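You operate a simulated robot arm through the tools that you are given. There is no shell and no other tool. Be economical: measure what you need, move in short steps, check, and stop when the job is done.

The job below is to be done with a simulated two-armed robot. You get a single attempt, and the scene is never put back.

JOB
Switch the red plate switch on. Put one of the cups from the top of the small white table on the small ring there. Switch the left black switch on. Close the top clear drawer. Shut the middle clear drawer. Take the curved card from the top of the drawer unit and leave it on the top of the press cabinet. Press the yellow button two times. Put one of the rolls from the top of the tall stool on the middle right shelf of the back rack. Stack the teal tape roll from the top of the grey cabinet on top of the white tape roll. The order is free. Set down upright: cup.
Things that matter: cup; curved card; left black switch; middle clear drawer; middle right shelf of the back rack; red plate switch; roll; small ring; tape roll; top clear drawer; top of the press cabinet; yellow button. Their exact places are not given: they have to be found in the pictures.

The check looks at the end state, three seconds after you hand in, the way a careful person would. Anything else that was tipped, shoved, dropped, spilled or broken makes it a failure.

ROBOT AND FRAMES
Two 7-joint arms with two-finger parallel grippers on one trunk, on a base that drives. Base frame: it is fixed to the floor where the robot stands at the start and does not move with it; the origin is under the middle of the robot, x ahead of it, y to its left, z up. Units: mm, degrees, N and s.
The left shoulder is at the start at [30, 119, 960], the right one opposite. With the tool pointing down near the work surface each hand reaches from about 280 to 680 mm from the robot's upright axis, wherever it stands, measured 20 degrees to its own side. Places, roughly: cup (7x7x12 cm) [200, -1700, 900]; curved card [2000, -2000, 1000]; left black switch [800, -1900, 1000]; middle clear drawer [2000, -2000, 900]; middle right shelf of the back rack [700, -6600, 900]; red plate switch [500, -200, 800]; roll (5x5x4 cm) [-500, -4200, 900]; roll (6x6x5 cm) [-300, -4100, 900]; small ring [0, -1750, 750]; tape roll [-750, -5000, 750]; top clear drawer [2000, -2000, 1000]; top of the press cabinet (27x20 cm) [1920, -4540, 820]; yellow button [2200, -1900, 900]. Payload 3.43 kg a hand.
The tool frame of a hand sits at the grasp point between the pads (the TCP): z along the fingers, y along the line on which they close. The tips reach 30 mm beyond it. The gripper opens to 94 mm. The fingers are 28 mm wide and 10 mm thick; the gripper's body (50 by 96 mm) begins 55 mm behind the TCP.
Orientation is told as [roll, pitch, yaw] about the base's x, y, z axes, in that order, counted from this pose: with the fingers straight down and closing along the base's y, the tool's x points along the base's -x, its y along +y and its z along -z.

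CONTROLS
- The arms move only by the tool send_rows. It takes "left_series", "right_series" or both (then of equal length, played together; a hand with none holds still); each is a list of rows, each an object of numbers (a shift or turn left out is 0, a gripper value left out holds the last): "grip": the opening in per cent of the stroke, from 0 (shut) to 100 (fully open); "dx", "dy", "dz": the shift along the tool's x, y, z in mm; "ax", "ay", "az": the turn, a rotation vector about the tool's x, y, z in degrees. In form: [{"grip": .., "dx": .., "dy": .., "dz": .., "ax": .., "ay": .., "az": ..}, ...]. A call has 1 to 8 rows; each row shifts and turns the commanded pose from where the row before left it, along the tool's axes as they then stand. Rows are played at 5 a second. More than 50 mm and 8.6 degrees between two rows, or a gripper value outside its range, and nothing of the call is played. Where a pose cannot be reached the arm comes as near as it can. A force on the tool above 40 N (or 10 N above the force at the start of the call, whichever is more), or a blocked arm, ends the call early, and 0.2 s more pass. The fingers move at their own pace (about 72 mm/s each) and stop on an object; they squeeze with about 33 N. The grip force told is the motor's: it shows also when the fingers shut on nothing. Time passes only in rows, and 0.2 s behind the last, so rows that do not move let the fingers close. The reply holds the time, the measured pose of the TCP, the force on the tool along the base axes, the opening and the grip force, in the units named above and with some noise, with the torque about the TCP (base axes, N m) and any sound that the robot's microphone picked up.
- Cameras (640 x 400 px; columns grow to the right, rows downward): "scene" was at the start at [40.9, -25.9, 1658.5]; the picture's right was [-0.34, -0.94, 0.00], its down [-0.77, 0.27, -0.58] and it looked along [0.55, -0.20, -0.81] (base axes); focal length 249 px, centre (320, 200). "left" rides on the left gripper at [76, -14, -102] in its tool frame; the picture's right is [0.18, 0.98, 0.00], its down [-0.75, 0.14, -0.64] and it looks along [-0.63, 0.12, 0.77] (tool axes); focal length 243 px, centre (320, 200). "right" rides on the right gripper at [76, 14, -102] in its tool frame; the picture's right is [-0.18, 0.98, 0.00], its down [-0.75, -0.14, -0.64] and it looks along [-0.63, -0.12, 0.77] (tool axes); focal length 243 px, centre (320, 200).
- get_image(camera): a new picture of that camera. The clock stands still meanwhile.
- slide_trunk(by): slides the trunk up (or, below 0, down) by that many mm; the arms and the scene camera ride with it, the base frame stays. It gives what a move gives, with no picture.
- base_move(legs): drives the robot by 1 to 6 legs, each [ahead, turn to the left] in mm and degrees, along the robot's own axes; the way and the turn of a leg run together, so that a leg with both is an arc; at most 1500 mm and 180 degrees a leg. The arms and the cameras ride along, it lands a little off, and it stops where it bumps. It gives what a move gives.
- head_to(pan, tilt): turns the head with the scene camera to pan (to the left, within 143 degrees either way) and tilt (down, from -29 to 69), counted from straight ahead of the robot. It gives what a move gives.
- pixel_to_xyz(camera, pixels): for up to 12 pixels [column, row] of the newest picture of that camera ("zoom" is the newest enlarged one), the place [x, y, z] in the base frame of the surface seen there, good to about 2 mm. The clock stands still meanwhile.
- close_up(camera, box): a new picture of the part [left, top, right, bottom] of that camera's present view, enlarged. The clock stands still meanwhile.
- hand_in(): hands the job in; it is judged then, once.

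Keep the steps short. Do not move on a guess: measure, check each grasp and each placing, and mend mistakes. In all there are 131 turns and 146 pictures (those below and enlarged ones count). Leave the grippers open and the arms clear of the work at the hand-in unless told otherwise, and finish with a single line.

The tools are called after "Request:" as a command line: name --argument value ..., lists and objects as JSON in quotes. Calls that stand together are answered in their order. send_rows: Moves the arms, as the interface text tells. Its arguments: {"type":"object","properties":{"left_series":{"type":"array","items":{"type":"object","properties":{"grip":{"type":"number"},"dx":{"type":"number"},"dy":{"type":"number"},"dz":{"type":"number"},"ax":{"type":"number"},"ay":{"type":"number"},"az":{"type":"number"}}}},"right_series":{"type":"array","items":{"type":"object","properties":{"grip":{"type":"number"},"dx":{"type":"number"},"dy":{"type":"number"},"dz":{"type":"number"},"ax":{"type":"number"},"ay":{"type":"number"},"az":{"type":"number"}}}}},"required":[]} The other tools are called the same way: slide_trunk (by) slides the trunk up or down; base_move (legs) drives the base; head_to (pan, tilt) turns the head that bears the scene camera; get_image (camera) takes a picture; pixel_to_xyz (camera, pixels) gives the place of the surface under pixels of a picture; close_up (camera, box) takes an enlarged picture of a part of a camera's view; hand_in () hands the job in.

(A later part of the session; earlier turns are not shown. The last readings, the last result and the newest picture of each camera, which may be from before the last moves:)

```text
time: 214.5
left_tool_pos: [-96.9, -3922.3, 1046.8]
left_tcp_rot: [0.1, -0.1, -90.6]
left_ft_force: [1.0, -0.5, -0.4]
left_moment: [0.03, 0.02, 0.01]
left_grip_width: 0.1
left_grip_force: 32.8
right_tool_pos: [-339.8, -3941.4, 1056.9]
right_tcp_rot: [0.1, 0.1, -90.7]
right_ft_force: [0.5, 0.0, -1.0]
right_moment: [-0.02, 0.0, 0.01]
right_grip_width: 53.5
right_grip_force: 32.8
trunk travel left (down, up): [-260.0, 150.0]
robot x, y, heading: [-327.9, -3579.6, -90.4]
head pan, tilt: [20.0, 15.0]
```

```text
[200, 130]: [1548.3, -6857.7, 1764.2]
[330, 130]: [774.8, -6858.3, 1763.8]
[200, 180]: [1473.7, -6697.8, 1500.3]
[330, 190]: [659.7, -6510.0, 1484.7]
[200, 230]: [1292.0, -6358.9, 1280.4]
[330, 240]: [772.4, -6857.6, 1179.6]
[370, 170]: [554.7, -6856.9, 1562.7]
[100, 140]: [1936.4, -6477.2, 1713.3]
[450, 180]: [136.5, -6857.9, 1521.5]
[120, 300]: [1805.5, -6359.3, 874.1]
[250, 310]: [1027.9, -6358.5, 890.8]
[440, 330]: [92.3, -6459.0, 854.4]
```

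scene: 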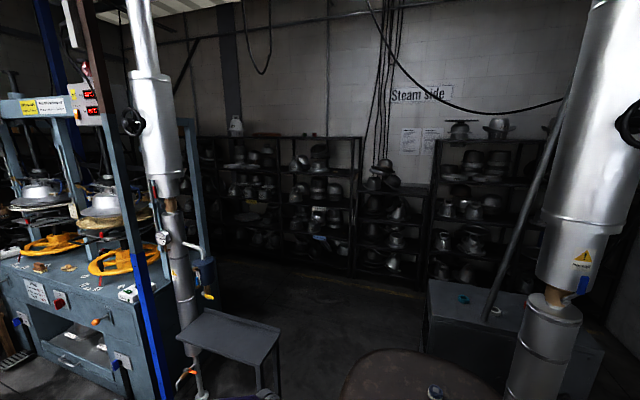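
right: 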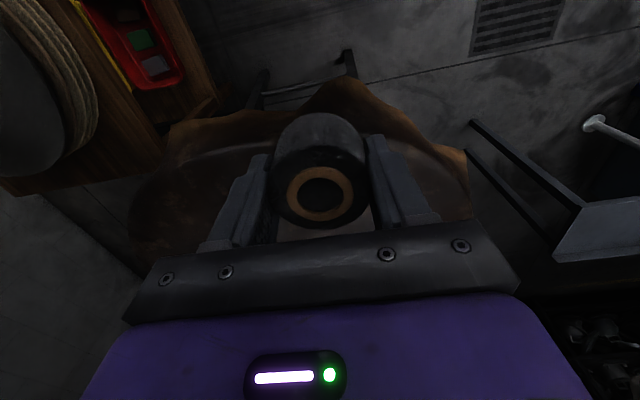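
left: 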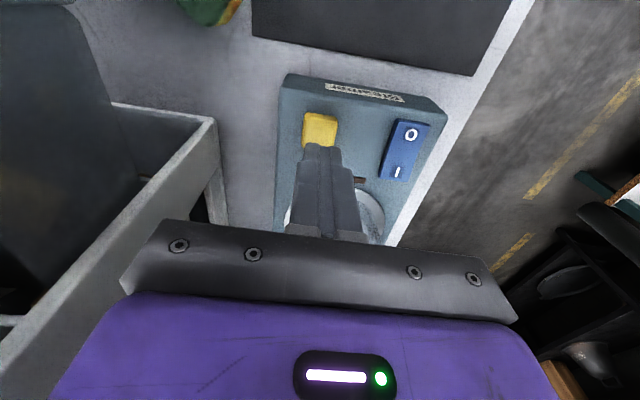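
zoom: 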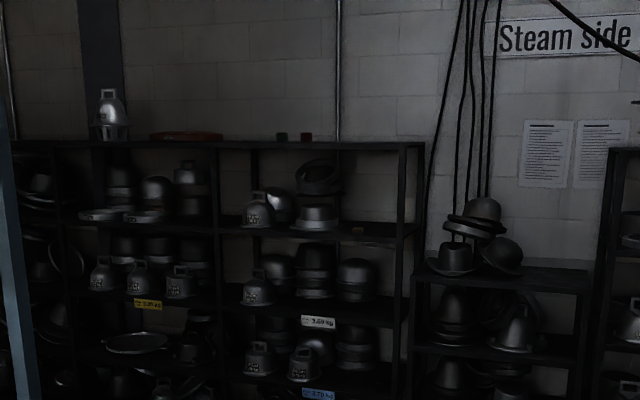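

Rack front at y≈-6359; the right column spans x≈400–1150, its middle shelf at z≈890. I check the passage between stool and small table.

Request:
head_to --pan 25 --tilt 45

Request:
get_image --camera "scene"

Request:
pixel_to_xyz --camera "scene" --pixels '[[250, 180], [255, 215], [280, 180], [340, 200], [320, 300], [330, 220], [240, 195], [170, 165], [190, 200], [225, 170]]'

```text
time: 215.4
left_tool_pos: [-97.2, -3921.9, 1047.9]
left_tcp_rot: [0.0, -0.1, -90.7]
left_ft_force: [0.0, -0.3, -0.5]
left_moment: [0.03, 0.02, -0.01]
left_grip_width: 0.1
left_grip_force: 32.7
right_tool_pos: [-339.9, -3940.2, 1056.8]
right_tcp_rot: [0.2, 0.1, -90.6]
right_ft_force: [0.6, -0.9, -0.3]
right_moment: [0.03, 0.02, 0.0]
right_grip_width: 53.6
right_grip_force: 33.2
trunk travel left (down, up): [-260.0, 150.0]
robot x, y, heading: [-325.3, -3577.9, -90.7]
head pan, tilt: [25.0, 45.0]
```

```text
55 pictures are left
```

scene: 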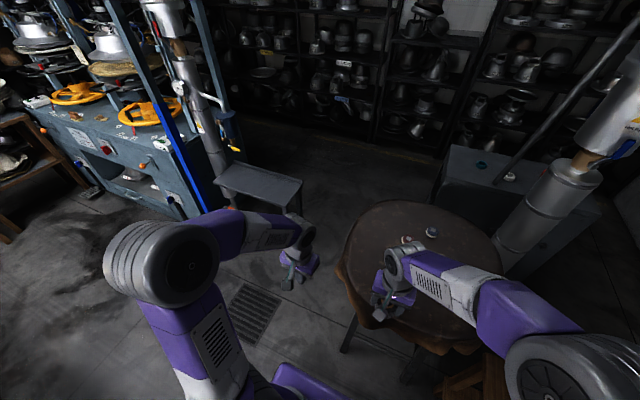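

```text
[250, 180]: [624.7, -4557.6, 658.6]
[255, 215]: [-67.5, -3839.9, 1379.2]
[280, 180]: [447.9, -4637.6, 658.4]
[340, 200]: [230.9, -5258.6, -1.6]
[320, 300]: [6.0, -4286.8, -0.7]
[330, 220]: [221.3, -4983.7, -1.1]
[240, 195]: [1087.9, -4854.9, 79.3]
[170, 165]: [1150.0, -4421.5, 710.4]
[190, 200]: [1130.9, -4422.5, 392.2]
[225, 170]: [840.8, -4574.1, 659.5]
```

Request:
pixel_to_xyz --camera "scene" --pixels '[[299, 184], [296, 190], [220, 182], [232, 163], [348, 250], [360, 215], [343, 268], [352, 232], [375, 322], [345, 350], [300, 250], [299, 213]]'

```text
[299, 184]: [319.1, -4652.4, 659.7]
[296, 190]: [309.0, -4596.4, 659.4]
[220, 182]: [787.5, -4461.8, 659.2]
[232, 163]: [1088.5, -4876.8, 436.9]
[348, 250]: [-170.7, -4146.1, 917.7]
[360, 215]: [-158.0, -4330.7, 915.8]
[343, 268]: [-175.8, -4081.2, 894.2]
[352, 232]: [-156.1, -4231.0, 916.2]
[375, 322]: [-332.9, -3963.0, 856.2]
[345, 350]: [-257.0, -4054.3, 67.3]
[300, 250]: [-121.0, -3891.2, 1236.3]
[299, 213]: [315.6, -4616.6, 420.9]
```

The gap at base level between stool and table is about 490–560 mm. I want to know my base's size first, so I tilt the left hand back to look at my own base.

Request:
send_rows --left_series '[{"ay": 8}, {"ay": 8}, {"ay": 8}, {"ay": 8}, {"ay": 8}, {"ay": 8}, {"ay": 8}]'

Request:
get_image --camera "left"

```text
time: 217.0
left_tool_pos: [-97.6, -3922.8, 1047.3]
left_tcp_rot: [-0.1, 56.1, -90.7]
left_ft_force: [0.4, 0.3, -0.2]
left_moment: [0.01, 0.02, 0.0]
left_grip_width: 0.0
left_grip_force: 33.2
right_tool_pos: [-340.5, -3941.2, 1056.6]
right_tcp_rot: [0.0, 0.1, -90.6]
right_ft_force: [0.3, -0.2, -0.5]
right_moment: [-0.02, 0.04, 0.0]
right_grip_width: 53.2
right_grip_force: 32.7
trunk travel left (down, up): [-260.0, 150.0]
robot x, y, heading: [-325.3, -3577.6, -90.6]
head pan, tilt: [25.0, 45.0]
```

```text
54 pictures are left
```

left: 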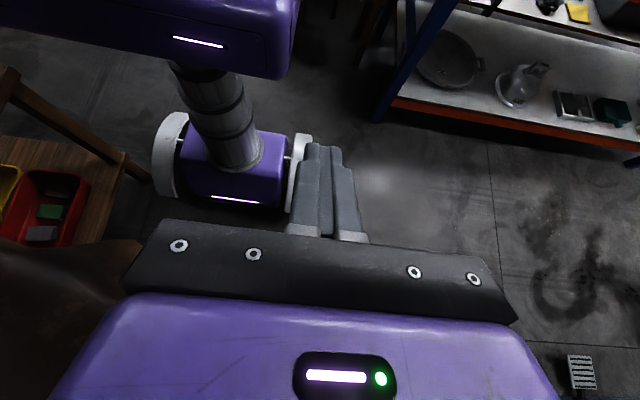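

Excellent: I see the base with two wheels. Measuring its extent.

Request:
pixel_to_xyz --camera "left" --pixels '[[165, 150], [160, 190], [158, 165], [297, 150], [308, 140], [292, 190], [230, 200], [200, 195], [235, 207], [275, 200], [230, 110], [220, 90]]'

```text
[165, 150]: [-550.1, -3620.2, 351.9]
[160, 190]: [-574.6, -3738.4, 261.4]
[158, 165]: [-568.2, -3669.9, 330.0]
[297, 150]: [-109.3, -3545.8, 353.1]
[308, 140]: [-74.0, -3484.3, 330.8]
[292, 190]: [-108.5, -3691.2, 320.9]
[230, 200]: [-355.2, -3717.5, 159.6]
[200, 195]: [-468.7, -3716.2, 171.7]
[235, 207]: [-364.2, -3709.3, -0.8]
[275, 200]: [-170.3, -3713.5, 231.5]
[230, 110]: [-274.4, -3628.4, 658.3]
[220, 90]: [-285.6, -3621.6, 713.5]
```

The base is 500 mm wide, ~350 long, under 355 mm high. I restore the left hand and use its camera to see the stool's and table's legs.

Request:
send_rows --left_series '[{"ay": -8}, {"ay": -8}, {"ay": -8}, {"ay": -8}, {"ay": -8}, {"ay": -8}, {"ay": -8}]'

Request:
get_image --camera "left"

```text
time: 218.6
left_tool_pos: [-96.8, -3922.2, 1046.8]
left_tcp_rot: [-0.2, -0.3, -90.6]
left_ft_force: [0.0, -0.7, -0.3]
left_moment: [-0.01, 0.02, 0.01]
left_grip_width: 0.0
left_grip_force: 33.1
right_tool_pos: [-340.3, -3940.3, 1057.4]
right_tcp_rot: [0.1, 0.0, -90.7]
right_ft_force: [-0.6, -0.2, -1.1]
right_moment: [0.02, 0.01, 0.01]
right_grip_width: 53.4
right_grip_force: 33.1
trunk travel left (down, up): [-260.0, 150.0]
robot x, y, heading: [-325.8, -3579.9, -90.6]
head pan, tilt: [25.0, 45.0]
```

```text
53 pictures are left
```

left: 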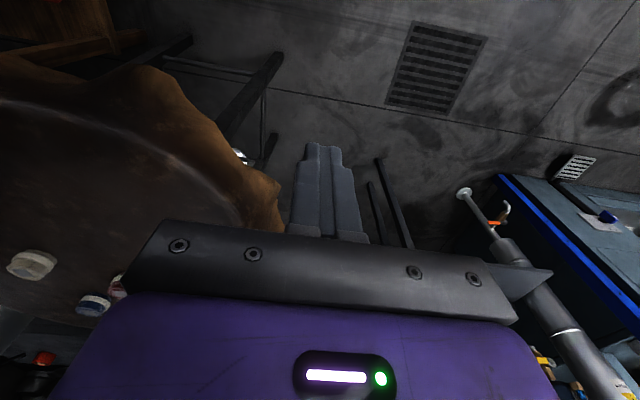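

Request:
pixel_to_xyz --camera "left" --pixels '[[277, 56], [272, 137], [379, 162], [371, 184], [268, 142], [263, 95], [470, 193], [382, 175]]'

```text
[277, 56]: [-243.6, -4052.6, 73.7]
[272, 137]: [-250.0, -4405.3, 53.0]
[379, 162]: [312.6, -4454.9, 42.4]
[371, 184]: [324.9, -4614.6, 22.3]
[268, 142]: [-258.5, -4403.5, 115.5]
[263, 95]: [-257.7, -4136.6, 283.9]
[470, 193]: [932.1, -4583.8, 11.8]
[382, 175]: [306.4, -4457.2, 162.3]
```

The pinch leaves only ~20 mm a side, so I'll take the wide eastern way round. First reverse into the west aisle and back north.

Request:
base_move --legs '[[0, 35.6], [-827, 0], [0, -35]]'

```text
time: 226.4
left_tool_pos: [-568.2, -3242.8, 1046.7]
left_tcp_rot: [-0.1, -0.1, -90.0]
left_ft_force: [0.2, -0.7, -0.1]
left_moment: [-0.02, 0.01, 0.03]
left_grip_width: 0.0
left_grip_force: 32.8
right_tool_pos: [-812.3, -3264.4, 1057.0]
right_tcp_rot: [0.1, 0.2, -90.1]
right_ft_force: [-0.2, -0.3, -0.8]
right_moment: [-0.01, 0.03, 0.01]
right_grip_width: 53.8
right_grip_force: 33.3
trunk travel left (down, up): [-260.0, 150.0]
robot x, y, heading: [-803.2, -2900.9, -90.1]
head pan, tilt: [25.0, 45.0]
```

Request:
base_move --legs '[[-1000, 0], [-850, 0], [0, 90], [1400, 0]]'

```text
time: 246.2
left_tool_pos: [980.0, -848.1, 1046.2]
left_tcp_rot: [0.1, -0.1, -1.2]
left_ft_force: [-0.6, 0.6, -0.9]
left_moment: [-0.03, -0.02, -0.02]
left_grip_width: 0.0
left_grip_force: 33.0
right_tool_pos: [995.8, -1092.0, 1056.9]
right_tcp_rot: [0.1, 0.1, -1.2]
right_ft_force: [0.3, 0.3, -1.1]
right_moment: [-0.04, 0.0, 0.03]
right_grip_width: 53.6
right_grip_force: 32.8
trunk travel left (down, up): [-260.0, 150.0]
robot x, y, heading: [632.5, -1075.6, -1.6]
head pan, tilt: [25.0, 45.0]
```

In passing, I check the red plate switch's panel (pan ≈ 100°).

Request:
head_to --pan 100 --tilt 42

Request:
close_up --camera "scene" --box '[240, 140, 400, 240]'

```text
time: 247.6
left_tool_pos: [979.1, -848.0, 1047.5]
left_tcp_rot: [0.0, -0.2, -1.3]
left_ft_force: [-0.5, -0.1, 0.8]
left_moment: [-0.02, 0.0, 0.01]
left_grip_width: 0.0
left_grip_force: 32.7
right_tool_pos: [996.4, -1091.8, 1057.2]
right_tcp_rot: [0.0, 0.1, -1.2]
right_ft_force: [0.2, -0.4, -0.6]
right_moment: [-0.01, 0.02, 0.02]
right_grip_width: 53.4
right_grip_force: 32.4
trunk travel left (down, up): [-260.0, 150.0]
robot x, y, heading: [633.5, -1073.9, -0.9]
head pan, tilt: [100.0, 42.0]
```

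```text
4.00 times, centred on (320, 190) of scene
```

zoom: 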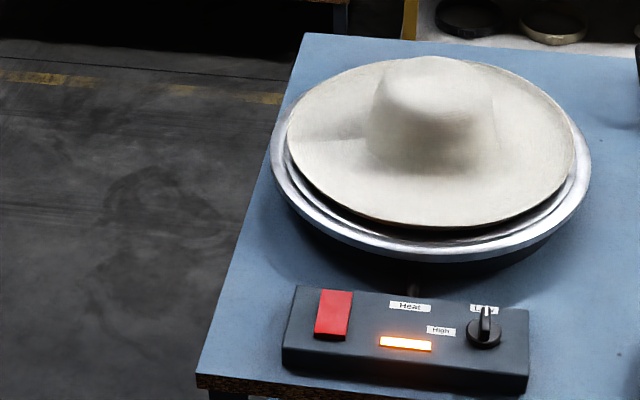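

The heat lamp glows: on. Continuing east and then looking south down the east aisle.

Request:
base_move --legs '[[1400, 0], [1000, 0]]'

Request:
head_to --pan -70 --tilt 22

Request:
get_image --camera "scene"

```text
time: 259.3
left_tool_pos: [3341.7, -856.2, 1046.7]
left_tcp_rot: [0.0, -0.1, 0.5]
left_ft_force: [-1.0, 0.3, 0.2]
left_moment: [0.01, 0.0, -0.01]
left_grip_width: 0.1
left_grip_force: 32.7
right_tool_pos: [3366.4, -1099.2, 1057.2]
right_tcp_rot: [0.1, 0.1, 0.5]
right_ft_force: [0.7, 0.0, -0.6]
right_moment: [0.01, 0.03, 0.01]
right_grip_width: 53.3
right_grip_force: 33.3
trunk travel left (down, up): [-260.0, 150.0]
robot x, y, heading: [3002.8, -1088.6, 0.6]
head pan, tilt: [100.0, 42.0]
```

```text
time: 261.9
left_tool_pos: [3340.2, -857.1, 1047.1]
left_tcp_rot: [0.0, -0.1, 0.6]
left_ft_force: [0.4, 0.3, 0.2]
left_moment: [-0.03, 0.01, -0.03]
left_grip_width: 0.2
left_grip_force: 33.0
right_tool_pos: [3366.2, -1099.1, 1058.5]
right_tcp_rot: [0.1, 0.0, 0.4]
right_ft_force: [0.2, -0.3, -0.5]
right_moment: [-0.02, 0.0, 0.01]
right_grip_width: 53.5
right_grip_force: 33.6
trunk travel left (down, up): [-260.0, 150.0]
robot x, y, heading: [3001.3, -1091.2, 0.5]
head pan, tilt: [-70.0, 22.0]
```

```text
51 pictures are left
```

scene: 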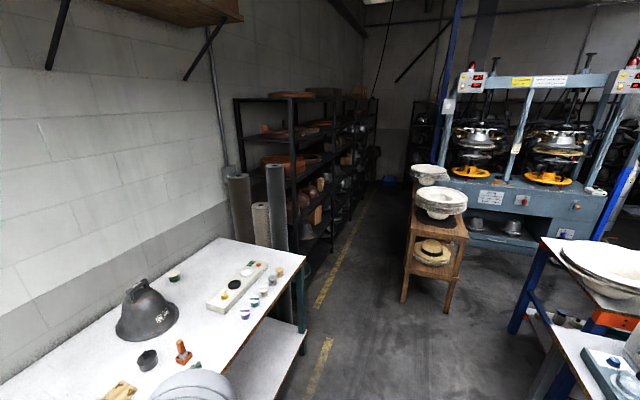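

Request:
pixel_to_xyz --camera "scene" --pixels '[[300, 262], [240, 370], [330, 270], [403, 300], [410, 215], [355, 215], [375, 195], [395, 195], [410, 190], [445, 305], [385, 175], [310, 355]]'

Request:
close_up --camera "scene" --box '[320, 90, 480, 230]'

```text
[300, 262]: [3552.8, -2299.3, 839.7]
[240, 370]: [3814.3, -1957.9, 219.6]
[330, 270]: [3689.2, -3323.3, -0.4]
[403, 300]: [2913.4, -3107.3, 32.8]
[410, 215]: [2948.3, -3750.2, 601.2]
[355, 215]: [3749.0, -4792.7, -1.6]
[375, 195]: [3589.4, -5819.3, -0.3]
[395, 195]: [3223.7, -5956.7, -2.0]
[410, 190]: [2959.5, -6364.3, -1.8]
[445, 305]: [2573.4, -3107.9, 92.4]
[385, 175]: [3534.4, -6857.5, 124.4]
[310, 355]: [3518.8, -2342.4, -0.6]
```

```text
2.86 times, centred on (400, 160) of scene
```

zoom: 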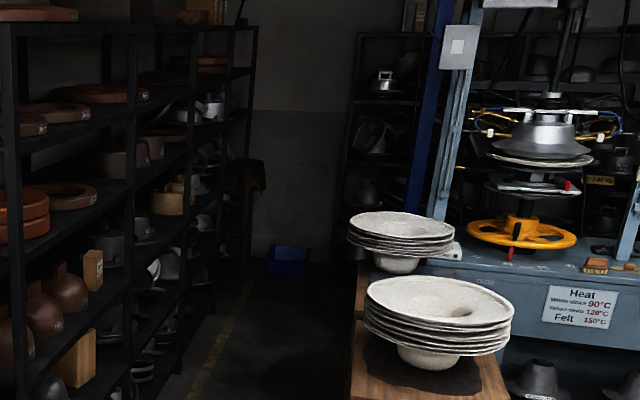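

East aisle is usable. First leg: south to y≈-2450, jog to x≈3300.

Request:
base_move --legs '[[0, -90.5], [1360, 0], [0, 26.4], [670, 0], [0, -26.4]]'

```text
time: 278.4
left_tool_pos: [3550.6, -3377.4, 1045.9]
left_tcp_rot: [0.2, -0.1, -89.4]
left_ft_force: [-0.7, 0.6, -0.3]
left_moment: [0.01, 0.01, -0.05]
left_grip_width: 0.2
left_grip_force: 33.3
right_tool_pos: [3305.4, -3399.9, 1057.4]
right_tcp_rot: [0.1, 0.1, -89.5]
right_ft_force: [-0.3, -0.1, -0.7]
right_moment: [0.03, 0.02, 0.0]
right_grip_width: 53.5
right_grip_force: 33.1
trunk travel left (down, up): [-260.0, 150.0]
robot x, y, heading: [3317.2, -3039.0, -89.6]
head pan, tilt: [-70.0, 22.0]
```

Request:
base_move --legs '[[0, -1.5], [1330, 0], [1250, 0]]'

Request:
head_to --pan -80 --tilt 25

Request:
get_image --camera "scene"

```text
time: 291.3
left_tool_pos: [3562.5, -5940.7, 1047.9]
left_tcp_rot: [0.0, -0.1, -89.3]
left_ft_force: [0.1, -0.2, 0.3]
left_moment: [-0.03, -0.03, 0.0]
left_grip_width: 0.3
left_grip_force: 32.7
right_tool_pos: [3321.1, -5965.9, 1057.8]
right_tcp_rot: [0.1, 0.1, -89.4]
right_ft_force: [0.2, -0.2, -0.3]
right_moment: [0.02, 0.01, 0.0]
right_grip_width: 53.6
right_grip_force: 33.0
trunk travel left (down, up): [-260.0, 150.0]
robot x, y, heading: [3326.7, -5605.7, -89.5]
head pan, tilt: [-70.0, 22.0]
```

```text
time: 292.0
left_tool_pos: [3561.9, -5941.3, 1048.3]
left_tcp_rot: [0.0, -0.1, -89.3]
left_ft_force: [-0.5, 0.3, 0.6]
left_moment: [0.0, 0.02, 0.02]
left_grip_width: 0.0
left_grip_force: 32.7
right_tool_pos: [3319.7, -5964.8, 1056.4]
right_tcp_rot: [0.1, 0.2, -89.4]
right_ft_force: [0.2, -0.6, -0.9]
right_moment: [0.04, 0.01, -0.01]
right_grip_width: 53.5
right_grip_force: 32.5
trunk travel left (down, up): [-260.0, 150.0]
robot x, y, heading: [3328.9, -5604.0, -89.5]
head pan, tilt: [-80.0, 25.0]
```

```text
49 pictures are left
```

scene: 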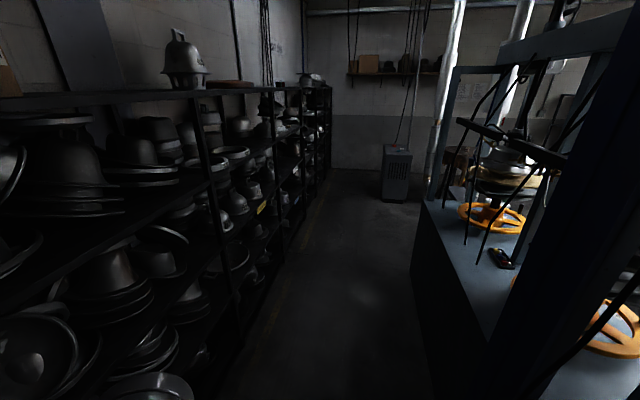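

Request:
pixel_to_xyz --camera "scene" --pixels '[[430, 210], [480, 310], [425, 350], [412, 260], [300, 230], [235, 350], [395, 165], [385, 195], [435, 180], [350, 300], [425, 195], [270, 290]]'

```text
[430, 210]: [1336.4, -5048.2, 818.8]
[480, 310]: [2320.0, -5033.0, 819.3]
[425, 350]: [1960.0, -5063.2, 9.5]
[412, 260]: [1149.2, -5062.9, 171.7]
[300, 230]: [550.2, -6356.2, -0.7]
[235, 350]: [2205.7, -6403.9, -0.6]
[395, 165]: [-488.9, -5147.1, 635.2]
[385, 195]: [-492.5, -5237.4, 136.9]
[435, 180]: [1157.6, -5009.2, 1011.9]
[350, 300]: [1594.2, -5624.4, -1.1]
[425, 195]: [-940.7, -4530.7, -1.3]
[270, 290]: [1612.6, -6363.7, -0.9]
```

The aisle is 1300 mm wide. Driving west to x≈820, then facing the rack.

Request:
base_move --legs '[[0, -90.5], [1300, 0], [1210, 0], [0, 90]]'

Request:
head_to --pan 0 --tilt 35

Request:
get_image --camera "scene"

```text
time: 311.9
left_tool_pos: [1070.9, -5875.3, 1047.1]
left_tcp_rot: [0.0, -0.1, -91.8]
left_ft_force: [-0.2, -0.1, 0.5]
left_moment: [0.01, 0.02, 0.03]
left_grip_width: 0.5
left_grip_force: 32.9
right_tool_pos: [828.0, -5889.1, 1057.3]
right_tcp_rot: [0.0, 0.1, -91.8]
right_ft_force: [-1.6, 0.0, -1.8]
right_moment: [-0.01, -0.03, -0.01]
right_grip_width: 53.5
right_grip_force: 33.0
trunk travel left (down, up): [-260.0, 150.0]
robot x, y, heading: [849.5, -5526.1, -91.9]
head pan, tilt: [-80.0, 25.0]
```

```text
time: 313.4
left_tool_pos: [1070.1, -5875.1, 1046.0]
left_tcp_rot: [0.0, 0.0, -91.8]
left_ft_force: [0.2, -0.7, 0.4]
left_moment: [-0.03, 0.0, -0.02]
left_grip_width: 0.0
left_grip_force: 32.5
right_tool_pos: [828.0, -5887.5, 1057.1]
right_tcp_rot: [0.1, 0.2, -91.8]
right_ft_force: [-0.9, -0.4, -0.7]
right_moment: [0.01, -0.01, -0.01]
right_grip_width: 53.6
right_grip_force: 33.3
trunk travel left (down, up): [-260.0, 150.0]
robot x, y, heading: [845.3, -5529.0, -91.9]
head pan, tilt: [0.0, 35.0]
```

```text
48 pictures are left
```

scene: 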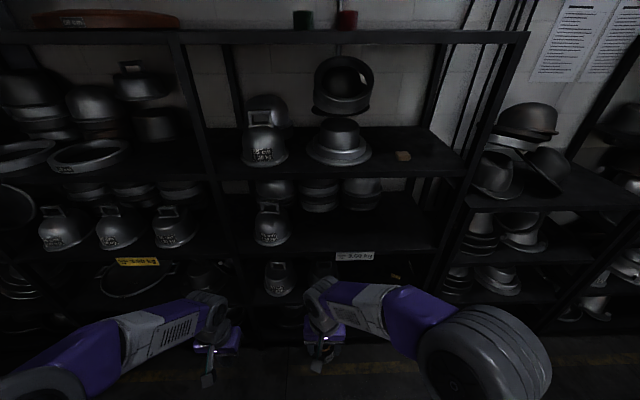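

Request:
close_up --camera "scene" --box '[190, 110, 490, 300]'

Request:
pixel_to_xyz --camera "scene" --pixels '[[330, 240], [380, 235], [420, 235], [340, 225], [400, 215], [320, 247], [355, 255], [270, 225], [350, 210], [300, 240], [400, 175], [435, 250]]'

```text
2.11 times, centred on (340, 205) of scene
```

zoom: 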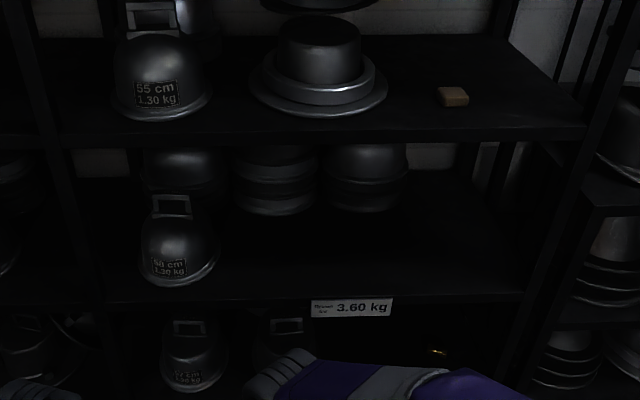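

```text
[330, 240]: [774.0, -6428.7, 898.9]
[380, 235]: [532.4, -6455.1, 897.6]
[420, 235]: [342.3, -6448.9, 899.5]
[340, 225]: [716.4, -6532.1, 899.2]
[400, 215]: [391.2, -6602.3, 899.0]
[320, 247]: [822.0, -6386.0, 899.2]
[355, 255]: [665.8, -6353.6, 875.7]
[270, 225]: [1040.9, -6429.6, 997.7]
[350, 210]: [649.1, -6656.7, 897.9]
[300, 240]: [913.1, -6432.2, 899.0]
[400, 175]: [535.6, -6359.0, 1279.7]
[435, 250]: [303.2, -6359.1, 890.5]
```

Free shelf floor at z=899 around (700,-6430). The upper shelf's front edge is at z≈1280. I measure the height of my own wrist above the TCP (1057).

Request:
pixel_to_xyz --camera "scene" --pixels '[[322, 286], [312, 298], [340, 288], [360, 290], [390, 295], [400, 285], [440, 320], [470, 320]]'

```text
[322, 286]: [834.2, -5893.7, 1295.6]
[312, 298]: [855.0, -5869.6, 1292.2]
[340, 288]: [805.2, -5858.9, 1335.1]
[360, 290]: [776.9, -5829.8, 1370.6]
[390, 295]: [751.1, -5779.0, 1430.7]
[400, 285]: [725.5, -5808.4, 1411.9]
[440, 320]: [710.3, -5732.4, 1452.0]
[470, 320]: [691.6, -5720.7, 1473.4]
```

I lower the trunk 100 mm and extend the right arm in front of the rack, to check the forearm's clearance before driving in.

Request:
slide_trunk --by -100

Request:
send_rows --right_series '[{"dx": -40, "dy": -14}, {"dx": -40, "dy": -14}, {"dx": -40, "dy": -14}, {"dx": -40, "dy": -14}, {"dx": -40, "dy": -14}, {"dx": -35, "dy": -14}, {}]'

Request:
get_image --camera "scene"

```text
time: 314.7
left_tool_pos: [1071.2, -5875.4, 947.3]
left_tcp_rot: [-0.1, -0.2, -91.8]
left_ft_force: [-0.1, 0.4, -0.8]
left_moment: [-0.01, -0.02, 0.01]
left_grip_width: 0.0
left_grip_force: 33.0
right_tool_pos: [827.8, -5888.1, 958.6]
right_tcp_rot: [0.1, 0.1, -91.8]
right_ft_force: [-0.1, -0.6, -1.1]
right_moment: [0.0, -0.01, 0.0]
right_grip_width: 53.7
right_grip_force: 33.1
trunk travel left (down, up): [-160.0, 250.0]
robot x, y, heading: [848.4, -5526.2, -91.8]
head pan, tilt: [0.0, 35.0]
```

```text
time: 316.3
left_tool_pos: [1070.0, -5874.6, 947.8]
left_tcp_rot: [0.0, -0.1, -91.8]
left_ft_force: [0.3, 0.2, 0.6]
left_moment: [0.02, -0.01, 0.0]
left_grip_width: 0.0
left_grip_force: 32.7
right_tool_pos: [735.4, -6120.5, 958.3]
right_tcp_rot: [0.1, 0.0, -91.8]
right_ft_force: [-0.4, -0.1, -1.3]
right_moment: [0.01, 0.0, -0.02]
right_grip_width: 53.8
right_grip_force: 33.2
trunk travel left (down, up): [-160.0, 250.0]
robot x, y, heading: [852.4, -5529.1, -92.0]
head pan, tilt: [0.0, 35.0]
```

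```text
46 pictures are left
```

scene: 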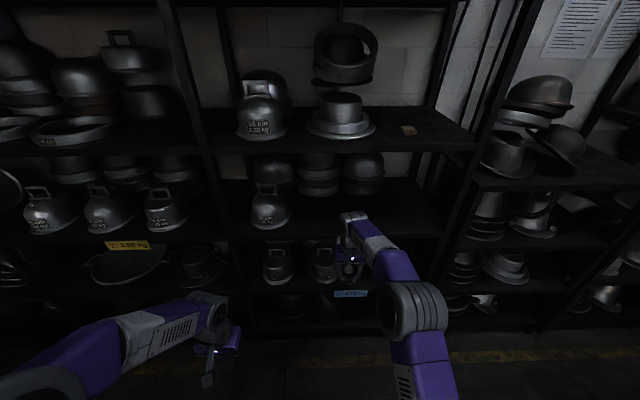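

Request:
pixel_to_xyz --camera "scene" --pixels '[[352, 217], [362, 226], [370, 240], [378, 247], [385, 252], [395, 265], [405, 290], [430, 290], [370, 255]]'

```text
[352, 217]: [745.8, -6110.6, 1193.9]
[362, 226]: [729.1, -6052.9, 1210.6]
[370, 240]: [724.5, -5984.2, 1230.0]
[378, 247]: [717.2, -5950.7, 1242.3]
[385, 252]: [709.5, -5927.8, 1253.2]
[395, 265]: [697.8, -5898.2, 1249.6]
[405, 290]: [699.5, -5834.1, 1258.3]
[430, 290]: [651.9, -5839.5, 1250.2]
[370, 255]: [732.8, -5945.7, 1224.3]
```

Wrist top 1194 and forearm 1211 at the shelf edge – clear of the upper shelf (≈1245). I lower 8 mm and drive 300 mm in.

Request:
send_rows --right_series '[{"dz": 8}, {}]'

Request:
base_move --legs '[[300, 0]]'

Request:
get_image --camera "right"

Request:
close_up --camera "scene" --box '[250, 130, 450, 260]'

```text
time: 316.9
left_tool_pos: [1071.7, -5874.8, 946.4]
left_tcp_rot: [0.0, -0.1, -91.8]
left_ft_force: [0.7, -0.5, 0.0]
left_moment: [0.01, 0.01, -0.02]
left_grip_width: 0.0
left_grip_force: 32.9
right_tool_pos: [737.3, -6119.8, 950.7]
right_tcp_rot: [0.1, 0.2, -91.8]
right_ft_force: [0.1, -0.6, -0.8]
right_moment: [-0.04, 0.01, -0.01]
right_grip_width: 53.7
right_grip_force: 32.8
trunk travel left (down, up): [-160.0, 250.0]
robot x, y, heading: [847.2, -5524.9, -91.8]
head pan, tilt: [0.0, 35.0]
```

```text
time: 318.9
left_tool_pos: [1061.0, -6169.1, 947.9]
left_tcp_rot: [-0.1, -0.1, -91.6]
left_ft_force: [0.5, -0.2, -0.7]
left_moment: [0.02, 0.0, 0.01]
left_grip_width: 0.0
left_grip_force: 32.9
right_tool_pos: [727.5, -6414.5, 950.0]
right_tcp_rot: [0.1, 0.2, -91.8]
right_ft_force: [-0.6, 0.5, -1.9]
right_moment: [0.04, 0.05, -0.01]
right_grip_width: 53.5
right_grip_force: 32.8
trunk travel left (down, up): [-160.0, 250.0]
robot x, y, heading: [842.1, -5817.1, -91.9]
head pan, tilt: [0.0, 35.0]
```

```text
45 pictures are left
```

right: 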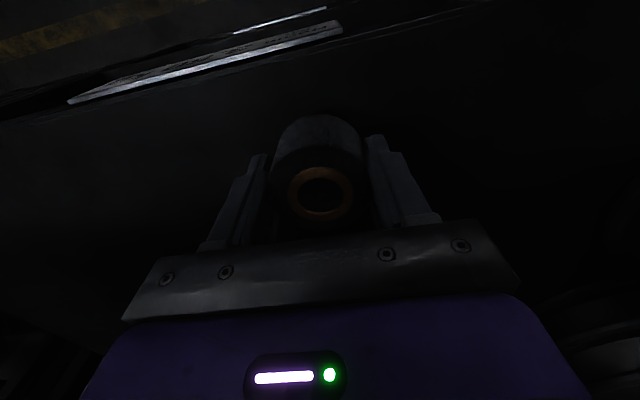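

```text
3.08 times, centred on (350, 195) of scene
```

zoom: 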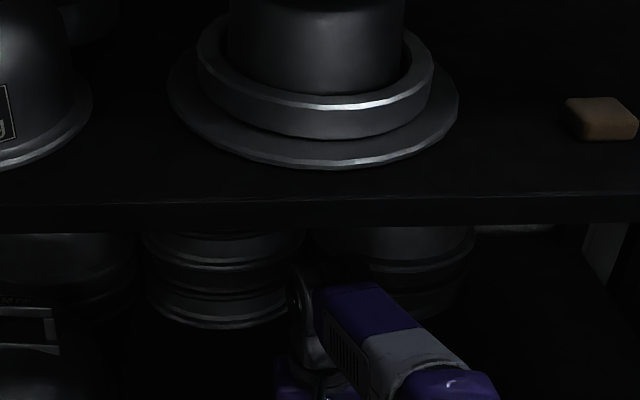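

Roll is 15 mm above the shelf, 55 mm inside the edge. Forward 12 mm, lower 15 mm, release.

Request:
send_rows --right_series '[{"dx": -12}, {"dz": 8}, {"dz": 4}, {"dz": 2}, {"dz": 1}]'

```text
time: 320.1
left_tool_pos: [1062.8, -6168.9, 947.1]
left_tcp_rot: [-0.1, -0.1, -91.8]
left_ft_force: [-0.1, 0.4, -0.8]
left_moment: [-0.05, 0.0, 0.04]
left_grip_width: 0.0
left_grip_force: 33.1
right_tool_pos: [726.1, -6425.2, 939.1]
right_tcp_rot: [0.0, -0.1, -91.8]
right_ft_force: [0.2, -0.6, 10.1]
right_moment: [0.2, 0.04, 0.01]
right_grip_width: 53.6
right_grip_force: 33.2
trunk travel left (down, up): [-160.0, 250.0]
robot x, y, heading: [840.3, -5822.7, -91.9]
head pan, tilt: [0.0, 35.0]
```

Contact felt. Opening fully and backing straight out (fingers pass along both sides of the roll).

Request:
send_rows --right_series '[{"grip": 100}, {}, {}, {"dz": -5}, {"dx": 25}, {"dx": 35}, {"dx": 40}]'

Request:
base_move --legs '[[-260, 0]]'

Request:
get_image --camera "scene"

Request:
close_up --camera "scene" --box '[280, 170, 420, 260]'

```text
time: 321.7
left_tool_pos: [1062.6, -6167.5, 947.2]
left_tcp_rot: [0.0, 0.0, -91.7]
left_ft_force: [0.0, 0.4, -0.1]
left_moment: [0.01, -0.02, -0.02]
left_grip_width: 0.0
left_grip_force: 33.5
right_tool_pos: [729.0, -6324.6, 940.9]
right_tcp_rot: [0.2, 0.1, -91.8]
right_ft_force: [0.0, -0.2, -0.1]
right_moment: [0.0, -0.01, -0.01]
right_grip_width: 94.1
right_grip_force: 0.1
trunk travel left (down, up): [-160.0, 250.0]
robot x, y, heading: [839.1, -5819.0, -91.9]
head pan, tilt: [0.0, 35.0]
```

```text
time: 323.6
left_tool_pos: [1070.6, -5908.0, 947.6]
left_tcp_rot: [0.0, -0.1, -91.4]
left_ft_force: [0.5, 0.9, 0.1]
left_moment: [-0.03, 0.03, -0.02]
left_grip_width: 0.3
left_grip_force: 33.0
right_tool_pos: [739.8, -6068.8, 940.3]
right_tcp_rot: [0.1, 0.0, -91.5]
right_ft_force: [0.4, 0.6, 1.2]
right_moment: [-0.02, -0.02, -0.01]
right_grip_width: 93.9
right_grip_force: 0.0
trunk travel left (down, up): [-160.0, 250.0]
robot x, y, heading: [848.2, -5562.8, -91.5]
head pan, tilt: [0.0, 35.0]
```

```text
43 pictures are left
```

scene: 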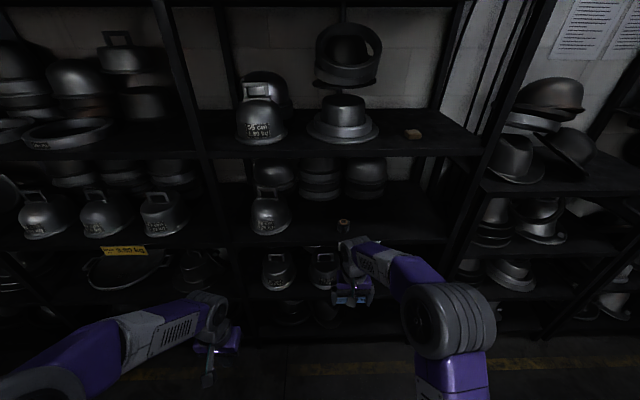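

```text
4.44 times, centred on (350, 215) of scene
```

zoom: 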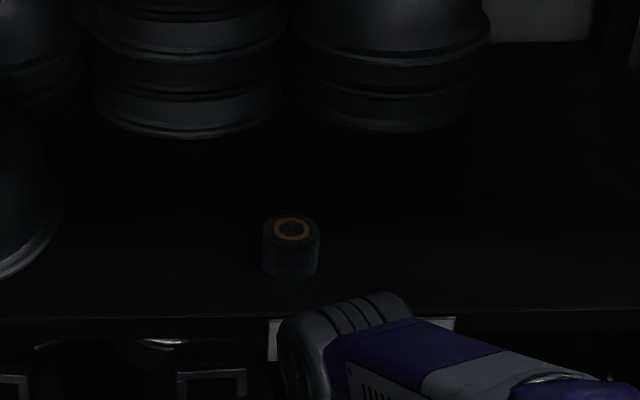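

The roll stands on the middle right shelf. Now looking west at the grey cabinet with tape rolls.

Request:
send_rows --right_series '[{"dx": 45}, {"dx": 45}, {"dx": 45}, {"dz": -45}, {"dz": -45}, {"dz": -45}]' --left_series '[{"dz": -30}, {"dz": -40}, {"dz": -45}, {}, {}, {}]'

Request:
head_to --pan -105 --tilt 28

Request:
get_image --camera "scene"

Request:
close_up --camera "scene" --box '[240, 130, 420, 250]'

```text
time: 325.0
left_tool_pos: [1071.0, -5908.0, 1061.9]
left_tcp_rot: [0.1, -0.2, -91.4]
left_ft_force: [-0.1, 0.7, -0.5]
left_moment: [-0.01, 0.01, 0.03]
left_grip_width: 0.0
left_grip_force: 32.6
right_tool_pos: [742.5, -5933.4, 1075.1]
right_tcp_rot: [0.2, 0.1, -91.4]
right_ft_force: [-1.0, 0.3, 0.1]
right_moment: [0.0, 0.0, -0.03]
right_grip_width: 93.9
right_grip_force: 0.0
trunk travel left (down, up): [-160.0, 250.0]
robot x, y, heading: [844.3, -5562.4, -91.3]
head pan, tilt: [0.0, 35.0]
```

```text
time: 326.8
left_tool_pos: [1070.8, -5908.2, 1062.5]
left_tcp_rot: [0.0, -0.1, -91.4]
left_ft_force: [0.2, -0.1, 0.4]
left_moment: [-0.02, 0.0, -0.04]
left_grip_width: 0.0
left_grip_force: 33.3
right_tool_pos: [741.7, -5934.3, 1075.5]
right_tcp_rot: [0.1, 0.0, -91.4]
right_ft_force: [-0.1, -1.3, 0.6]
right_moment: [0.02, 0.03, 0.0]
right_grip_width: 94.0
right_grip_force: 0.1
trunk travel left (down, up): [-160.0, 250.0]
robot x, y, heading: [845.9, -5560.8, -91.7]
head pan, tilt: [-105.0, 28.0]
```

```text
41 pictures are left
```

scene: 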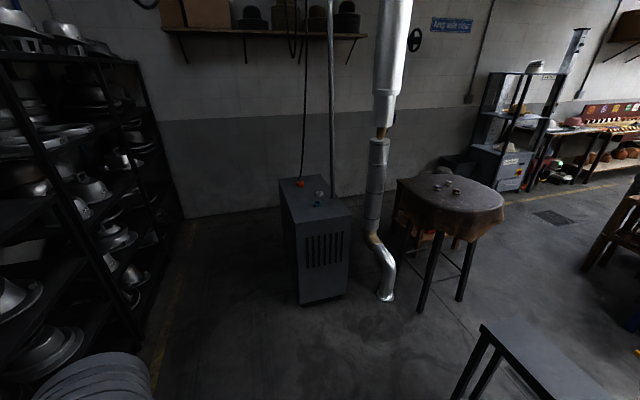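

```text
3.33 times, centred on (330, 190) of scene
```

zoom: 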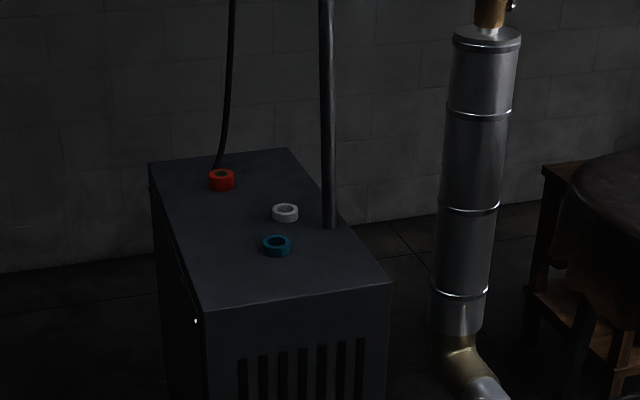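

Request:
pixel_to_xyz --camera "zoom" --pixels '[[277, 254], [285, 220], [277, 236], [220, 185], [330, 225], [205, 305], [390, 282], [288, 152], [150, 165], [240, 250], [455, 340], [480, 380]]'

```text
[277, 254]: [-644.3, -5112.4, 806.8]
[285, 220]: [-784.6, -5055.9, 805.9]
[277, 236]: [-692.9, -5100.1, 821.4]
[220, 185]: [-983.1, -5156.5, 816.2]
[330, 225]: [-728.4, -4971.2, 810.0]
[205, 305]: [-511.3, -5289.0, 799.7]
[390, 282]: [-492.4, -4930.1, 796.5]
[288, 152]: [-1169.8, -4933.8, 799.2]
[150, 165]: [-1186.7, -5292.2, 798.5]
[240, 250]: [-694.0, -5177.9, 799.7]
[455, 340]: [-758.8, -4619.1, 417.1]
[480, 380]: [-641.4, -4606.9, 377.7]
```

Teal tape at about (-668,-5107), white at (-805,-5060) on the cabinet top (z≈800, x -1187..-500, y -4930..-5292). I'll approach from the south, facing +y.

Request:
base_move --legs '[[0, -80.4], [1000, 0], [690, 0], [0, -97.9]]'

Request:
head_to --pan 0 --tilt 42

Request:
get_image --camera "scene"

```text
time: 343.0
left_tool_pos: [-1068.0, -5417.1, 1060.9]
left_tcp_rot: [0.1, -0.1, 90.0]
left_ft_force: [-0.6, 0.6, -0.5]
left_moment: [0.03, 0.0, 0.0]
left_grip_width: 0.0
left_grip_force: 33.1
right_tool_pos: [-740.0, -5383.2, 1075.0]
right_tcp_rot: [0.1, 0.1, 89.9]
right_ft_force: [-0.6, 0.0, 0.0]
right_moment: [-0.01, 0.0, 0.03]
right_grip_width: 93.9
right_grip_force: 0.0
trunk travel left (down, up): [-160.0, 250.0]
robot x, y, heading: [-833.2, -5758.5, 90.0]
head pan, tilt: [-105.0, 28.0]
```

```text
time: 344.9
left_tool_pos: [-1069.4, -5417.2, 1061.7]
left_tcp_rot: [0.0, -0.1, 90.0]
left_ft_force: [0.3, 0.2, -0.2]
left_moment: [0.01, 0.0, -0.04]
left_grip_width: 0.1
left_grip_force: 33.0
right_tool_pos: [-740.4, -5383.7, 1074.7]
right_tcp_rot: [0.1, 0.1, 89.9]
right_ft_force: [0.2, 0.5, -0.7]
right_moment: [-0.01, -0.03, 0.0]
right_grip_width: 93.9
right_grip_force: 0.2
trunk travel left (down, up): [-160.0, 250.0]
robot x, y, heading: [-837.6, -5758.2, 90.0]
head pan, tilt: [0.0, 42.0]
```

```text
39 pictures are left
```

scene: 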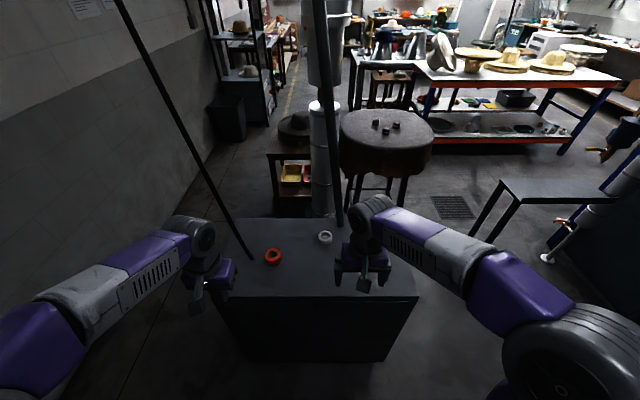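

I shift the right hand aside, drive 120 mm closer, and zoom in on the tapes.

Request:
send_rows --right_series '[{"dy": -45}, {"dy": -45}, {"dy": -45}, {"dy": -30}]'

Request:
base_move --legs '[[120, 0]]'

Request:
close_up --camera "scene" --box '[240, 210, 400, 310]'

```text
time: 345.9
left_tool_pos: [-1068.7, -5415.5, 1060.8]
left_tcp_rot: [0.0, -0.1, 90.0]
left_ft_force: [-0.2, 0.3, -0.6]
left_moment: [-0.02, 0.01, -0.03]
left_grip_width: 0.2
left_grip_force: 33.1
right_tool_pos: [-575.1, -5384.4, 1074.4]
right_tcp_rot: [0.1, 0.0, 90.1]
right_ft_force: [0.0, -0.8, -0.2]
right_moment: [0.0, 0.0, -0.01]
right_grip_width: 94.0
right_grip_force: 0.0
trunk travel left (down, up): [-160.0, 250.0]
robot x, y, heading: [-836.5, -5756.4, 89.7]
head pan, tilt: [0.0, 42.0]
```

```text
time: 347.1
left_tool_pos: [-1069.2, -5296.6, 1060.8]
left_tcp_rot: [0.0, 0.1, 89.9]
left_ft_force: [-0.5, 0.4, 0.4]
left_moment: [-0.02, 0.04, 0.01]
left_grip_width: 0.1
left_grip_force: 33.7
right_tool_pos: [-575.9, -5261.4, 1074.8]
right_tcp_rot: [0.1, 0.2, 90.0]
right_ft_force: [0.8, -1.0, -0.6]
right_moment: [-0.04, 0.01, 0.0]
right_grip_width: 94.0
right_grip_force: 0.1
trunk travel left (down, up): [-160.0, 250.0]
robot x, y, heading: [-836.2, -5637.8, 89.7]
head pan, tilt: [0.0, 42.0]
```

```text
4.00 times, centred on (320, 260) of scene
```

zoom: 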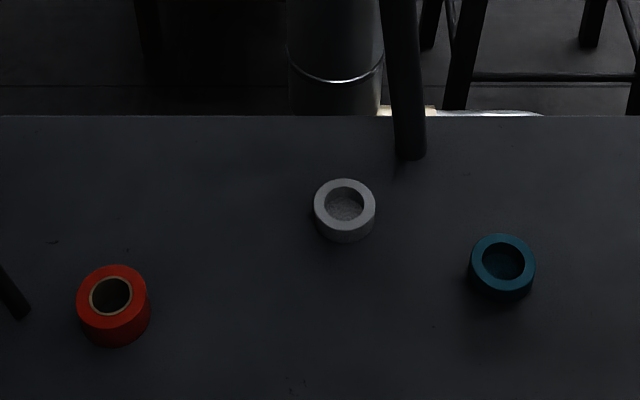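

Request:
pixel_to_xyz --camera "zoom" --pixels '[[345, 184], [345, 224], [320, 205], [370, 205], [345, 232], [502, 238], [503, 283], [475, 262], [530, 262], [503, 296], [410, 150], [440, 250]]'

```text
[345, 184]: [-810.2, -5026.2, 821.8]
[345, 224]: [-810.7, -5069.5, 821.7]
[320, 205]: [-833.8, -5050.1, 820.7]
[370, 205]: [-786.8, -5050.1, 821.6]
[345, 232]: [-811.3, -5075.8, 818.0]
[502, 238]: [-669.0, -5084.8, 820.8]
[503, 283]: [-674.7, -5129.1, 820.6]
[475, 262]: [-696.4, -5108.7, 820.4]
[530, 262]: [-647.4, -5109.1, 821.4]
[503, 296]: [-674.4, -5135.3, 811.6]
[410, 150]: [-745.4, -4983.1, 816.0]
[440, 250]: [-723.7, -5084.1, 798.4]
```

White centre (-810.5,-5049), teal centre (-671.5,-5107.5), tops ≈821, height 23, Ø≈55. Moving the right hand above the teal roll.

Request:
send_rows --right_series '[{"dx": -38.5, "dy": 24}, {"dx": -38.5, "dy": 24}, {"dx": -38.5, "dy": 24}, {"dx": -38.5, "dy": 23.5}, {"dz": 48}, {"dz": 48}, {"dz": 46}, {"dz": 35}]'

Request:
get_image --camera "right"

```text
time: 348.9
left_tool_pos: [-1068.8, -5297.1, 1061.9]
left_tcp_rot: [0.0, -0.1, 89.9]
left_ft_force: [0.3, 0.5, 0.2]
left_moment: [-0.01, 0.0, -0.02]
left_grip_width: 0.0
left_grip_force: 33.2
right_tool_pos: [-668.6, -5108.7, 895.4]
right_tcp_rot: [0.1, 0.1, 90.1]
right_ft_force: [0.3, 0.5, -0.6]
right_moment: [0.02, -0.04, -0.02]
right_grip_width: 94.0
right_grip_force: 0.0
trunk travel left (down, up): [-160.0, 250.0]
robot x, y, heading: [-836.8, -5639.2, 90.1]
head pan, tilt: [0.0, 42.0]
```

```text
37 pictures are left
```

right: 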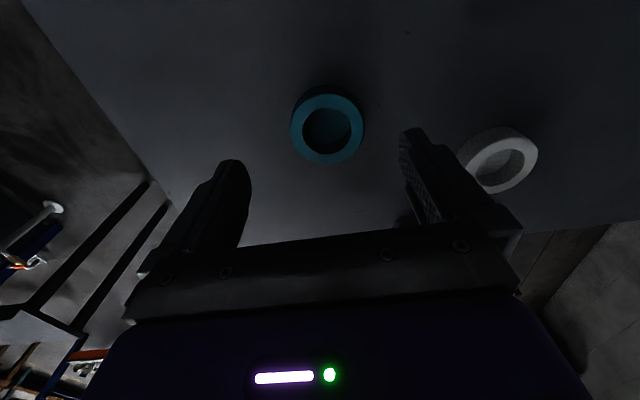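

Centred. Descending 62 mm with a 3 mm sideways correction, then closing.

Request:
send_rows --right_series '[{"dz": 30, "dy": 2.9, "dx": -1}, {"dz": 22}, {"dz": 8}, {"dz": 2}, {"grip": 0}, {}, {}, {}]'

Request:
send_rows --right_series '[{"dz": -15}, {"dz": -25}, {"dz": -25}]'

Request:
get_image --camera "right"

```text
time: 350.7
left_tool_pos: [-1068.8, -5296.9, 1062.7]
left_tcp_rot: [0.0, -0.1, 90.1]
left_ft_force: [-0.1, -0.9, -0.4]
left_moment: [0.0, 0.01, 0.0]
left_grip_width: 0.0
left_grip_force: 33.5
right_tool_pos: [-675.5, -5108.0, 835.8]
right_tcp_rot: [0.2, 0.1, 90.1]
right_ft_force: [-0.1, 0.0, -0.2]
right_moment: [0.0, -0.04, 0.0]
right_grip_width: 56.1
right_grip_force: 32.9
trunk travel left (down, up): [-160.0, 250.0]
robot x, y, heading: [-836.7, -5634.1, 89.9]
head pan, tilt: [0.0, 42.0]
```

```text
time: 351.5
left_tool_pos: [-1069.8, -5297.6, 1061.3]
left_tcp_rot: [-0.1, -0.1, 90.0]
left_ft_force: [0.6, 0.3, -0.4]
left_moment: [-0.01, -0.01, -0.01]
left_grip_width: 0.0
left_grip_force: 33.4
right_tool_pos: [-675.3, -5108.8, 902.4]
right_tcp_rot: [0.1, 0.1, 90.0]
right_ft_force: [0.0, 0.5, -0.6]
right_moment: [0.0, 0.01, -0.01]
right_grip_width: 56.4
right_grip_force: 33.3
trunk travel left (down, up): [-160.0, 250.0]
robot x, y, heading: [-840.1, -5637.3, 90.0]
head pan, tilt: [0.0, 42.0]
```

```text
36 pictures are left
```

right: 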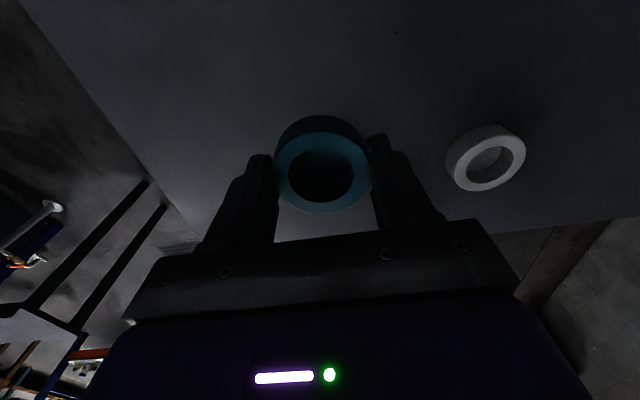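

Held (56 mm). Moving over the white roll.

Request:
send_rows --right_series '[{"dy": 34, "dx": -15}, {"dy": 34, "dx": -15}, {"dy": 34, "dx": -15}, {"dy": 33.2, "dx": -15}, {"dz": 20}, {}]'

Request:
close_up --camera "scene" --box '[270, 200, 370, 280]'

Request:
get_image --camera "right"

```text
time: 352.9
left_tool_pos: [-1069.8, -5296.2, 1062.2]
left_tcp_rot: [-0.1, -0.1, 90.1]
left_ft_force: [-0.7, 0.2, -0.5]
left_moment: [0.0, 0.01, -0.02]
left_grip_width: 0.0
left_grip_force: 32.5
right_tool_pos: [-811.5, -5048.2, 881.4]
right_tcp_rot: [0.2, 0.1, 90.1]
right_ft_force: [0.1, -0.8, -0.5]
right_moment: [-0.03, -0.02, 0.0]
right_grip_width: 56.3
right_grip_force: 32.9
trunk travel left (down, up): [-160.0, 250.0]
robot x, y, heading: [-836.1, -5632.4, 89.8]
head pan, tilt: [0.0, 42.0]
```

```text
5.00 times, centred on (320, 240) of scene
```

zoom: 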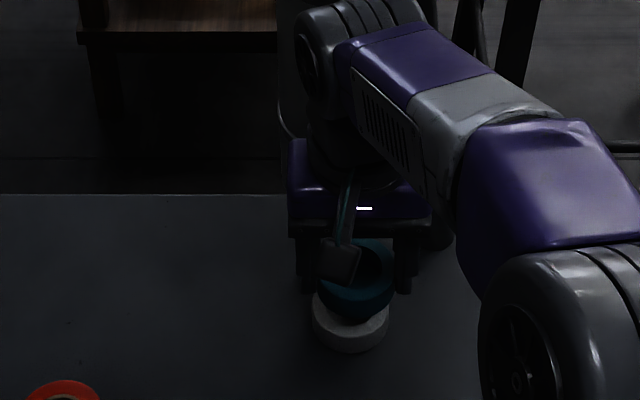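

```text
34 pictures are left
```

right: 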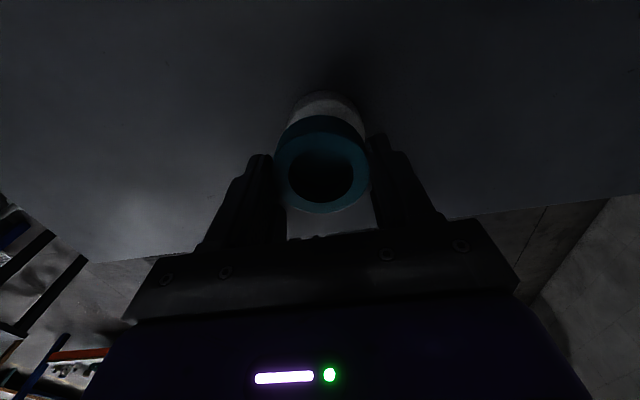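

Aligned. Lowering ~23 mm onto the white roll.

Request:
send_rows --right_series '[{"dz": 12, "dy": -1}, {"dz": 6}, {"dz": 3}, {"dz": 1.5}, {}]'

Request:
close_up --camera "scene" --box '[290, 220, 350, 275]'

```text
time: 354.1
left_tool_pos: [-1068.4, -5297.5, 1062.5]
left_tcp_rot: [0.0, -0.1, 90.0]
left_ft_force: [0.4, 0.3, 1.5]
left_moment: [0.01, -0.01, -0.01]
left_grip_width: 0.0
left_grip_force: 32.7
right_tool_pos: [-810.1, -5048.7, 857.9]
right_tcp_rot: [0.1, 0.0, 89.9]
right_ft_force: [-0.5, 0.0, -0.4]
right_moment: [0.03, 0.01, 0.0]
right_grip_width: 56.1
right_grip_force: 33.1
trunk travel left (down, up): [-160.0, 250.0]
robot x, y, heading: [-838.7, -5637.5, 89.9]
head pan, tilt: [0.0, 42.0]
```

```text
7.27 times, centred on (320, 248) of scene
```

zoom: 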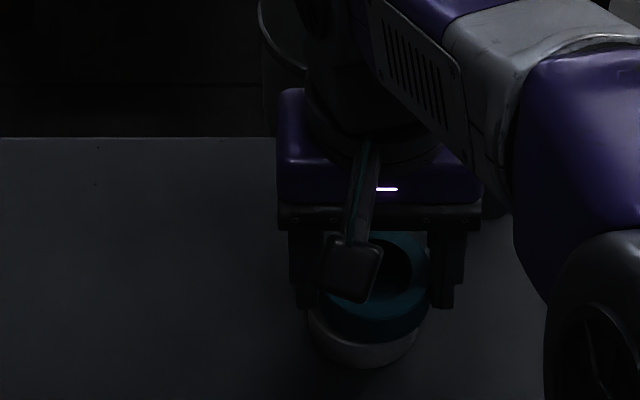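

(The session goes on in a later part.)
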